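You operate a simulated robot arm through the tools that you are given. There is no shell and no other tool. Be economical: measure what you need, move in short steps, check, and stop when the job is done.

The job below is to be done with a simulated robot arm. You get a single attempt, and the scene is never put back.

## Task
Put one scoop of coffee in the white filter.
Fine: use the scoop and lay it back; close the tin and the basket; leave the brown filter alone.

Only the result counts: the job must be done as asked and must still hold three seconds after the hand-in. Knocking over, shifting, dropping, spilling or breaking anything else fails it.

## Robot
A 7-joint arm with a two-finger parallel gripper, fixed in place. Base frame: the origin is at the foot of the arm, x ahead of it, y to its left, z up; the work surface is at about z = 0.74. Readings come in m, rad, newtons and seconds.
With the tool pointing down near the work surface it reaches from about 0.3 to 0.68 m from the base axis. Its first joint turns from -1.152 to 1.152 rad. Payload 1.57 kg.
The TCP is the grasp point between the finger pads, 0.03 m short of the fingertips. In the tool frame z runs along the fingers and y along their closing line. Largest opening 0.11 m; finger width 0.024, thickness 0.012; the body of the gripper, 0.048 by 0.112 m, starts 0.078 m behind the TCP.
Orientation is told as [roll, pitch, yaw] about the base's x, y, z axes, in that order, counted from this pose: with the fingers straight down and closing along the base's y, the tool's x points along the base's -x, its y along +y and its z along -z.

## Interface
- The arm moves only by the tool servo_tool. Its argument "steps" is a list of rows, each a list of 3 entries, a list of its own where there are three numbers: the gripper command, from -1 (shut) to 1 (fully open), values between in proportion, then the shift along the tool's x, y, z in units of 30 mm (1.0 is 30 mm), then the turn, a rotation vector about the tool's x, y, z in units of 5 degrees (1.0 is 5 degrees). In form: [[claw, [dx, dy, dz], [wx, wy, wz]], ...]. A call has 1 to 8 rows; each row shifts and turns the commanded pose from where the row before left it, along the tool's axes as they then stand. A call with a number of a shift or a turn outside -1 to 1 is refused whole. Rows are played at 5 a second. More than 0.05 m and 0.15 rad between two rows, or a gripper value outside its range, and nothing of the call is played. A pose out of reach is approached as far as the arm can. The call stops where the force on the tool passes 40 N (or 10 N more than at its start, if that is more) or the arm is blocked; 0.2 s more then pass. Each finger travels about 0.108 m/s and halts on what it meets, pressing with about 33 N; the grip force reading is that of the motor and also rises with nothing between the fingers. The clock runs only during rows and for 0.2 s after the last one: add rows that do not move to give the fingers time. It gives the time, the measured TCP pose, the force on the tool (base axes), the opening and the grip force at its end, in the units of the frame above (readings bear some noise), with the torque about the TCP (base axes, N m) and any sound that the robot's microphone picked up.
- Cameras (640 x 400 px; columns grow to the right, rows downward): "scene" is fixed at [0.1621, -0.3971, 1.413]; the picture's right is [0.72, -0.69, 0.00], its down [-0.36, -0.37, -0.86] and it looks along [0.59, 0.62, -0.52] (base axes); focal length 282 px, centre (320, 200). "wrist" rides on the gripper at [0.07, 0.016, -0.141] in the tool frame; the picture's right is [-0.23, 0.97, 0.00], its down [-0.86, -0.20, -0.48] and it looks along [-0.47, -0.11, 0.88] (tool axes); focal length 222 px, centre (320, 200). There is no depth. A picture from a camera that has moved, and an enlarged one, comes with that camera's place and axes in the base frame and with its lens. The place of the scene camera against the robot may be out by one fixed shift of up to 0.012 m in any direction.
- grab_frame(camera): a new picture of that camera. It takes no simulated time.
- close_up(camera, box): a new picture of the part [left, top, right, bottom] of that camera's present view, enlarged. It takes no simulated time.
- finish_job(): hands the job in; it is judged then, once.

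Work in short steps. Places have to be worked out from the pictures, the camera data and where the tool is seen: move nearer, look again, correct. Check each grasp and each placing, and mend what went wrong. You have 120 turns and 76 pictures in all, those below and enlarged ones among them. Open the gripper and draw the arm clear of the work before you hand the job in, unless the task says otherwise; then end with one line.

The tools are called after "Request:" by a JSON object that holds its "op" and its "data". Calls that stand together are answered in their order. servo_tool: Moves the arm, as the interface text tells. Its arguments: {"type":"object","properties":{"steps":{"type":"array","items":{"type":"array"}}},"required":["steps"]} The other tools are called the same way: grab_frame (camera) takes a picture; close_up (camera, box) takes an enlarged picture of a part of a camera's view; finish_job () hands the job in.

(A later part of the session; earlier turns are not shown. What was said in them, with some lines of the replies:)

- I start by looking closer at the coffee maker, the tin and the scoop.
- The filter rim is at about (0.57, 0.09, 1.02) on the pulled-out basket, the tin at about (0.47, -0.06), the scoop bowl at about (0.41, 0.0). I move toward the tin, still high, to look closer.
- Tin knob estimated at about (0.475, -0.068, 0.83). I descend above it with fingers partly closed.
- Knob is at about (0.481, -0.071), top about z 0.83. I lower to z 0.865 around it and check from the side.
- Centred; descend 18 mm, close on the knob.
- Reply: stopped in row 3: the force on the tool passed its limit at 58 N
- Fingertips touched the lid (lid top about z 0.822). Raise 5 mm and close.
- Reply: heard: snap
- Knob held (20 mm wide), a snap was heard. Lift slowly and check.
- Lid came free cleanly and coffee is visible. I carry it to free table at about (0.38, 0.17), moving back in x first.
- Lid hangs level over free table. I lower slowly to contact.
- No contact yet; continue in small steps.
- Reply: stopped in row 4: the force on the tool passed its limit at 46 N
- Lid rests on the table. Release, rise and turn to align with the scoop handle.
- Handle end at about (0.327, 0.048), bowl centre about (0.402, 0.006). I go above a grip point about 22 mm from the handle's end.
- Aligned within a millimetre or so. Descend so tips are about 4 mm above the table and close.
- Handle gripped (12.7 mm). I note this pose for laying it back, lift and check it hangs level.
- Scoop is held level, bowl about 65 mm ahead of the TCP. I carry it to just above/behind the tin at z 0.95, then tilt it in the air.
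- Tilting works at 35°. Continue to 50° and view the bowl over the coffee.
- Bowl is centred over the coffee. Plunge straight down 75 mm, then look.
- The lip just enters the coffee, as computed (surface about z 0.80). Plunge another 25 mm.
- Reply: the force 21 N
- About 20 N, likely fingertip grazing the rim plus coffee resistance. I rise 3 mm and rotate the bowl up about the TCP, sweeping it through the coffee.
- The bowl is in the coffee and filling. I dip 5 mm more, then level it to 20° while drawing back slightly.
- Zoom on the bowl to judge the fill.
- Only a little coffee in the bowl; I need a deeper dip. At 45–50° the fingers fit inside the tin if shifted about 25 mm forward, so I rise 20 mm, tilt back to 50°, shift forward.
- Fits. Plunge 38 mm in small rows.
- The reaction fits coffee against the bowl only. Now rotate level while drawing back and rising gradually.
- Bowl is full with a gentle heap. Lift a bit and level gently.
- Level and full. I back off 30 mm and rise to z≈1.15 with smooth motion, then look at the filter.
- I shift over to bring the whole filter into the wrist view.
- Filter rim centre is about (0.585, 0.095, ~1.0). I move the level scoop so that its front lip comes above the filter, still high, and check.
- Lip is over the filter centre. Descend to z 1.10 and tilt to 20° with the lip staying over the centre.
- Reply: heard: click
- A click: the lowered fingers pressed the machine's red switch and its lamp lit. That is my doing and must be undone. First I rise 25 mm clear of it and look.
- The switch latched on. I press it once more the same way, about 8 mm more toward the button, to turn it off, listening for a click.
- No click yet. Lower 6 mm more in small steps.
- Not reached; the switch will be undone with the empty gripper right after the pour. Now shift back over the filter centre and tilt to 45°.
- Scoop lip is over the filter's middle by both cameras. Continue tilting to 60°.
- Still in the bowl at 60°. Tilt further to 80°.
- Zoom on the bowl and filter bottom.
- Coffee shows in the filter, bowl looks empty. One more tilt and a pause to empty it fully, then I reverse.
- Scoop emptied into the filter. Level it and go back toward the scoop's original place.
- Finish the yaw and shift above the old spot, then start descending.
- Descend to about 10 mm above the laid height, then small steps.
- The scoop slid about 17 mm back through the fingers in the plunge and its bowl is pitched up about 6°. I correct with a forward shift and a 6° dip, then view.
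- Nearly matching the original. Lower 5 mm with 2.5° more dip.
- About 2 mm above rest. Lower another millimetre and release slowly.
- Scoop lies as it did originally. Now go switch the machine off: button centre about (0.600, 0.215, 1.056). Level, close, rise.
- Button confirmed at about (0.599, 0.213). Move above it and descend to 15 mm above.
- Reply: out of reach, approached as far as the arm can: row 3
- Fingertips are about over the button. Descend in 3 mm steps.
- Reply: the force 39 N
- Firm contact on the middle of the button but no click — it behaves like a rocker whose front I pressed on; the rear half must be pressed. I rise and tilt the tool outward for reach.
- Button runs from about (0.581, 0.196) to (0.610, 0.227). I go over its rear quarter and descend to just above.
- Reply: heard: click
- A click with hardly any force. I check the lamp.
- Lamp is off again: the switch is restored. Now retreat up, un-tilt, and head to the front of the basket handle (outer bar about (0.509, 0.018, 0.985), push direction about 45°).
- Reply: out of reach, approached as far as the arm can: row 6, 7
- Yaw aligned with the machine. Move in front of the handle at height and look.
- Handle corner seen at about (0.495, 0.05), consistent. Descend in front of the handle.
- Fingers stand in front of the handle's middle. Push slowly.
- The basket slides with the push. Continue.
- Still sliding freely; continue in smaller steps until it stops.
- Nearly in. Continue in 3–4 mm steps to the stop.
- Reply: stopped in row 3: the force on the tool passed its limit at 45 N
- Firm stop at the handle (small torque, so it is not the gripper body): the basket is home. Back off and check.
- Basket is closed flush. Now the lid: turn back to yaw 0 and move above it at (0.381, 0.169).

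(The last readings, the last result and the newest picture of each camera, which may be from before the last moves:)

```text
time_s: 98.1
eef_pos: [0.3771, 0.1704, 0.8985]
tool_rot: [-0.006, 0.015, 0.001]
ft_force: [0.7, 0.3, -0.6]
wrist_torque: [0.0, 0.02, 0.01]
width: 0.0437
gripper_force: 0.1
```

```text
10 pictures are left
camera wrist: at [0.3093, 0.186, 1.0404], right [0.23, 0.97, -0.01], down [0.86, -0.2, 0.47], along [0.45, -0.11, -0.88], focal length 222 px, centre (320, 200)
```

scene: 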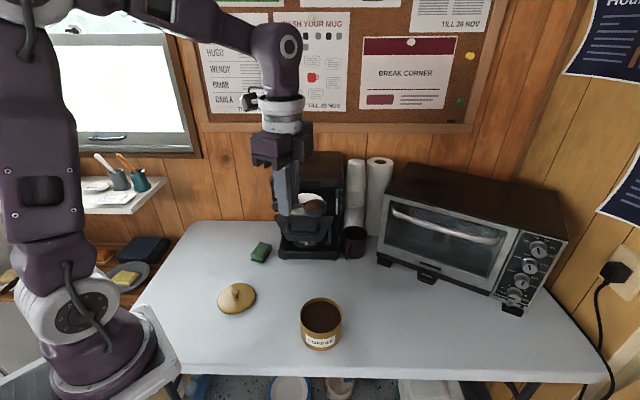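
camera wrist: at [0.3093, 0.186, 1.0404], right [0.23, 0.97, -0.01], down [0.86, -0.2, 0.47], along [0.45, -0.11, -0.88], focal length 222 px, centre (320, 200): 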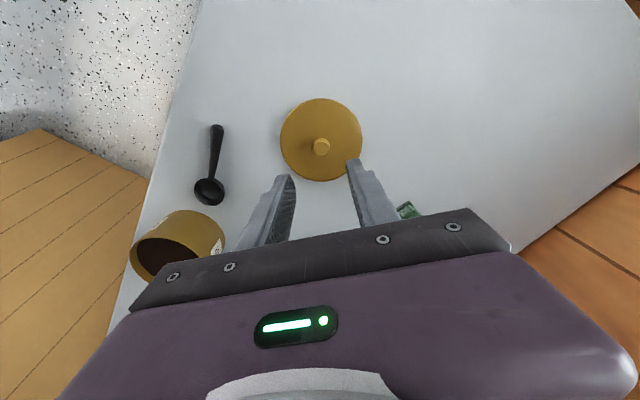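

Knob is at about (0.379, 0.170). Level the small tilt, descend to z 0.786 and grip.

Request:
{"op": "servo_tool", "data": {"steps": [[-0.2, [-0.07, 0, 0.9], [0, -0.17, 0]], [-0.2, [0, 0, 0.9], [0, 0, 0]], [-0.2, [0, 0, 0.9], [0, 0, 0]], [-0.2, [0, 0, 0.7], [0, 0, 0]], [-0.2, [0, 0, 0.3], [0, 0, 0]], [-0.2, [0, 0, 0], [0, 0, 0]]]}}

Request:
{"op": "servo_tool", "data": {"steps": [[-0.5, [0, 0, 0.03], [0, 0, 0]], [-0.8, [0, 0, 0], [0, 0, 0]], [-1, [0, 0, 0], [0, 0, 0]], [-1, [0, 0, 0], [0, 0, 0]], [-1, [0, 0, 0], [0, 0, 0]]]}}

```text
time_s: 99.5
eef_pos: [0.3788, 0.1685, 0.7872]
tool_rot: [-0.006, 0.001, 0.001]
ft_force: [0.2, 0.1, -0.1]
wrist_torque: [-0.01, -0.02, 0.01]
width: 0.044
gripper_force: 0.1
```

```text
time_s: 100.7
eef_pos: [0.3799, 0.1681, 0.7866]
tool_rot: [-0.006, 0.001, 0.001]
ft_force: [0.4, 0.0, 0.1]
wrist_torque: [0.04, -0.03, 0.01]
width: 0.0198
gripper_force: 33.2
```

Lid gripped. Lift and carry to above the tin (now estimated at about (0.486, -0.073)).

Request:
{"op": "servo_tool", "data": {"steps": [[-1, [0, 0, -0.5], [0, 0, 0]], [-1, [0, 0, -1], [0, 0, 0]], [-1, [0, 0, -1], [0, 0, 0]], [-1, [0, 0, -1], [0, 0, 0]], [-1, [0, 0, -0.8], [0, 0, 0]], [-1, [-0.394, -0.892, 0], [0, 0, 0]], [-1, [-0.394, -0.892, 0], [0, 0, 0]], [-1, [-0.394, -0.892, 0], [0, 0, 0]]]}}

Request:
{"op": "servo_tool", "data": {"steps": [[-1, [-0.394, -0.892, 0], [0, 0, 0]], [-1, [-0.394, -0.892, 0], [0, 0, 0]], [-1, [-0.394, -0.892, 0], [0, 0, 0]], [-1, [-0.394, -0.892, 0], [0, 0, 0]], [-1, [-0.394, -0.892, 0], [0, 0, 0]], [-1, [-0.394, -0.892, 0], [0, 0, 0]], [-1, [0, 0, 0], [0, 0, 0]]]}}

```text
time_s: 102.5
eef_pos: [0.4143, 0.0875, 0.916]
tool_rot: [-0.005, -0.001, 0.001]
ft_force: [-0.8, 0.0, -0.2]
wrist_torque: [0.02, 0.01, -0.05]
width: 0.02
gripper_force: 33.1
```

```text
time_s: 104.1
eef_pos: [0.4857, -0.0723, 0.9186]
tool_rot: [-0.005, 0.001, 0.0]
ft_force: [0.7, -0.7, -1.3]
wrist_torque: [0.02, -0.04, -0.03]
width: 0.0197
gripper_force: 33.1
```

Lower to about 12 mm above seating and check alignment.

Request:
{"op": "servo_tool", "data": {"steps": [[-1, [0, 0, 0.8], [0, 0, 0]], [-1, [0, 0, 0.65], [0, 0, 0]], [-1, [0, 0, 0], [0, 0, 0]]]}}

Request:
{"op": "close_up", "data": {"camera": "scene", "box": [280, 270, 360, 360]}}

Request:
{"op": "close_up", "data": {"camera": "wrist", "box": [220, 80, 420, 240]}}

```text
time_s: 104.9
eef_pos: [0.4858, -0.073, 0.8746]
tool_rot: [-0.006, -0.001, 0.001]
ft_force: [0.3, -0.7, 0.1]
wrist_torque: [0.01, -0.03, 0.02]
width: 0.0196
gripper_force: 33.1
```

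```text
4.44 times, centred on (320, 315) of scene
camera zoom: at [0.1621, -0.3971, 1.413], right [0.72, -0.69, 0.0], down [-0.36, -0.37, -0.86], along [0.59, 0.62, -0.52], focal length 1254 px, centre (320, -311)
```

zoom: 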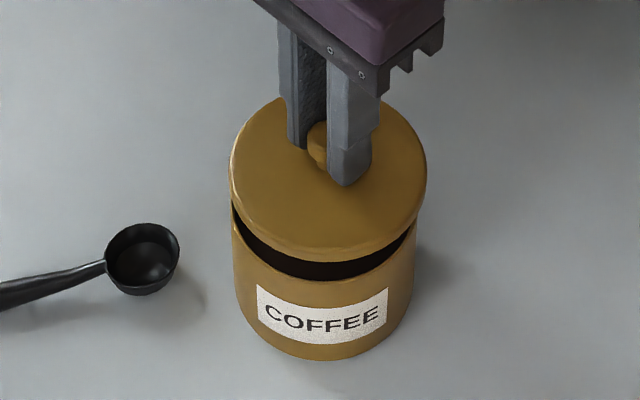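

```text
2.50 times, centred on (320, 160) of wrist
camera zoom: at [0.4155, -0.0567, 1.0148], right [0.23, 0.97, -0.01], down [0.85, -0.2, 0.48], along [0.47, -0.11, -0.88], focal length 555 px, centre (320, 300)
```

zoom: 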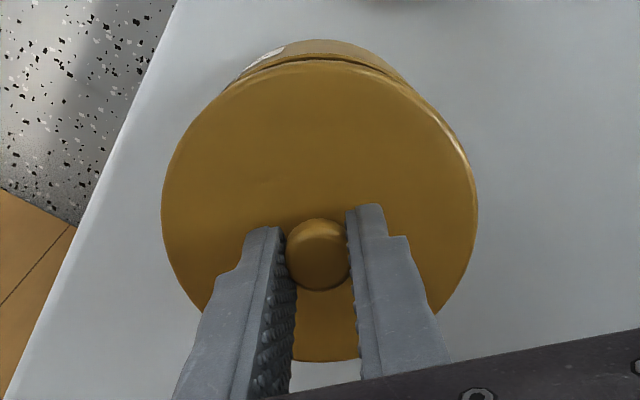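

Lid is within about 2 mm of centre; nudge +1.5 mm in y and lower gently.

Request:
{"op": "servo_tool", "data": {"steps": [[-1, [0.02, 0.06, 0.15], [0, 0, 0]], [-1, [0, 0, 0.12], [0, 0, 0]], [-1, [0, 0, 0.1], [0, 0, 0]], [-1, [0, 0, 0.08], [0, 0, 0]], [-1, [0, 0, 0], [0, 0, 0]]]}}

```text
time_s: 106.1
eef_pos: [0.4857, -0.0707, 0.8624]
tool_rot: [-0.005, -0.001, 0.001]
ft_force: [-0.4, 0.1, 0.1]
wrist_torque: [-0.01, 0.01, 0.0]
width: 0.0196
gripper_force: 32.1
```

Request:
{"op": "servo_tool", "data": {"steps": [[-1, [0, 0, 0.06], [0, 0, 0]], [-1, [0, 0, 0.06], [0, 0, 0]], [-1, [0, 0, 0.06], [0, 0, 0]], [-1, [0, 0, 0], [0, 0, 0]]]}}

Request:
{"op": "close_up", "data": {"camera": "scene", "box": [280, 270, 360, 360]}}

```text
time_s: 107.1
eef_pos: [0.4852, -0.0705, 0.8561]
tool_rot: [-0.005, 0.002, 0.0]
ft_force: [-0.3, 0.0, -0.2]
wrist_torque: [-0.02, 0.0, 0.04]
width: 0.0196
gripper_force: 32.2
```

```text
4.44 times, centred on (320, 315) of scene
camera zoom: at [0.1621, -0.3971, 1.413], right [0.72, -0.69, 0.0], down [-0.36, -0.37, -0.86], along [0.59, 0.62, -0.52], focal length 1254 px, centre (320, -311)
```

zoom: 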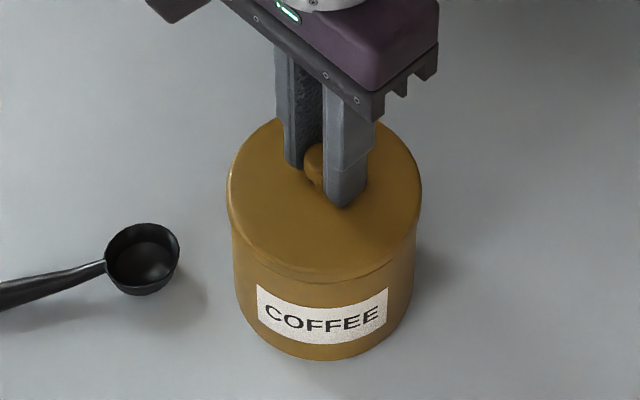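

Aligned (lid centred on tin). Continue down to seat it.

Request:
{"op": "servo_tool", "data": {"steps": [[-1, [0, 0, 0.06], [0, 0, 0]], [-1, [0, 0, 0.06], [0, 0, 0]], [-1, [0, 0, 0.06], [0, 0, 0]], [-1, [0, 0, 0], [0, 0, 0]]]}}

```text
time_s: 108.1
eef_pos: [0.4849, -0.0711, 0.8513]
tool_rot: [-0.006, -0.003, -0.001]
ft_force: [-3.8, -1.9, 35.2]
wrist_torque: [-0.03, 0.1, -0.05]
width: 0.0198
gripper_force: 32.7
```

Seating contact at 35 N. One slight extra press to be sure, then look.

Request:
{"op": "servo_tool", "data": {"steps": [[-1, [0, 0, 0.05], [0, 0, 0]], [-1, [0, 0, 0], [0, 0, 0]]]}}

Request:
{"op": "close_up", "data": {"camera": "scene", "box": [280, 270, 360, 360]}}

```text
time_s: 108.5
eef_pos: [0.4857, -0.071, 0.8511]
tool_rot: [-0.005, -0.004, -0.001]
ft_force: [-3.5, 1.1, 9.1]
wrist_torque: [0.2, 0.0, 0.01]
width: 0.0195
gripper_force: 32.7
stopped in row 2: the force on the tool passed its limit at 47 N (the readings are from after the stop); the commanded pose is now the measured one
```

```text
4.44 times, centred on (320, 315) of scene
camera zoom: at [0.1619, -0.397, 1.413], right [0.72, -0.69, 0.0], down [-0.36, -0.37, -0.86], along [0.59, 0.62, -0.52], focal length 1254 px, centre (320, -311)
```

zoom: 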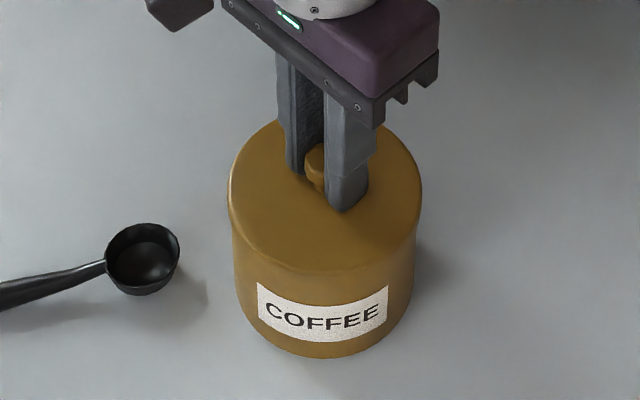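

Lid sits flush. Release and draw the arm up clear.

Request:
{"op": "servo_tool", "data": {"steps": [[-1, [0, 0, -0.03], [0, 0, 0]], [-0.6, [0, 0, 0], [0, 0, 0]], [-0.2, [0, 0, 0], [0, 0, 0]], [0, [0, 0, -0.3], [0, 0, 0]], [0, [0, 0, -1], [0, 0, 0]], [0, [0, 0, -1], [0, 0, 0]], [0.5, [0.5, 0, -1], [0, 0, 0]], [1, [0.5, 0, -1], [0, 0, 0]]]}}

Request:
{"op": "servo_tool", "data": {"steps": [[1, [0.7, 0.7, -1], [0, 0, 0]], [1, [0.7, 0.7, -1], [0, 0, 0]], [1, [0.5, 0.9, -1], [0, 0, 0]], [1, [0, 0.9, -1], [0, 0, 0]], [1, [0, 0.9, -1], [0, 0, 0]], [1, [0, 0.9, -1], [0, 0, 0]], [1, [0, 0.9, -1], [0, 0, 0]], [1, [0, 0, 0], [0, 0, 0]]]}}

Request:
{"op": "grab_frame", "data": {"camera": "scene"}}

Request:
{"op": "close_up", "data": {"camera": "scene", "box": [240, 140, 400, 260]}}

```text
time_s: 110.3
eef_pos: [0.4547, -0.0684, 0.9799]
tool_rot: [-0.005, -0.002, -0.001]
ft_force: [0.7, -0.8, -0.3]
wrist_torque: [0.01, -0.02, -0.01]
width: 0.1101
gripper_force: 0.1
heard: snap
```

```text
time_s: 112.1
eef_pos: [0.3954, 0.1073, 1.1899]
tool_rot: [-0.006, -0.004, 0.002]
ft_force: [0.2, -0.5, -0.4]
wrist_torque: [0.01, 0.03, 0.0]
width: 0.11
gripper_force: 0.0
```

```text
5 pictures are left
```

scene: 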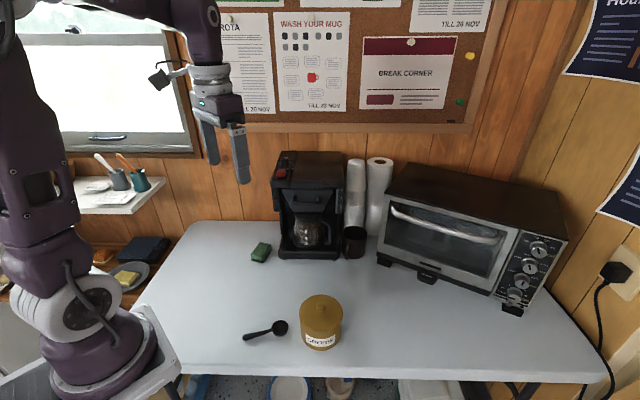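

```text
3.33 times, centred on (320, 200) of scene
camera zoom: at [0.1621, -0.3971, 1.413], right [0.72, -0.69, 0.0], down [-0.36, -0.37, -0.86], along [0.59, 0.62, -0.52], focal length 941 px, centre (320, 200)
```

zoom: 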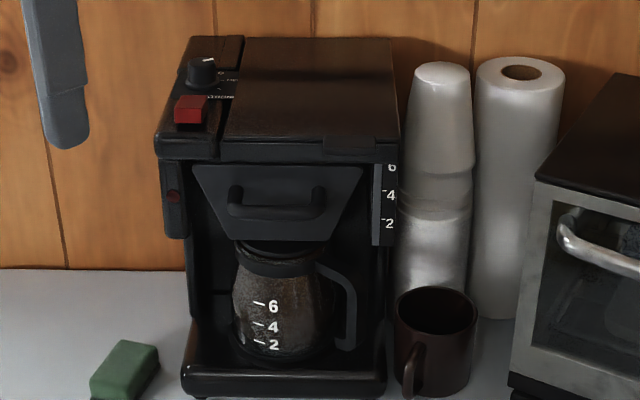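

Basket closed, lamp off, and a snap was heard when the lid was released. One last look at the tin and table.

Request:
{"op": "close_up", "data": {"camera": "scene", "box": [230, 270, 370, 370]}}

```text
4.00 times, centred on (300, 320) of scene
camera zoom: at [0.1621, -0.3971, 1.413], right [0.72, -0.69, 0.0], down [-0.36, -0.37, -0.86], along [0.59, 0.62, -0.52], focal length 1129 px, centre (400, -280)
```

zoom: 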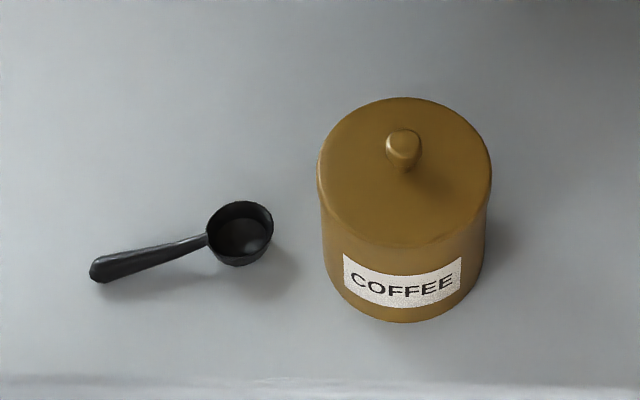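

Tin closed, scoop back in its place, nothing spilled, gripper open and clear; handing in.

Request:
{"op": "finish_job", "data": {}}

```text
The job is handed in.
```

One scoop of coffee is in the white filter, the scoop is back in its place, and the tin and basket are closed; on the way I accidentally pressed the machine's switch on (turned off again, lamp out) and the tin moved about 4 mm, and I never saw or touched a brown filter.
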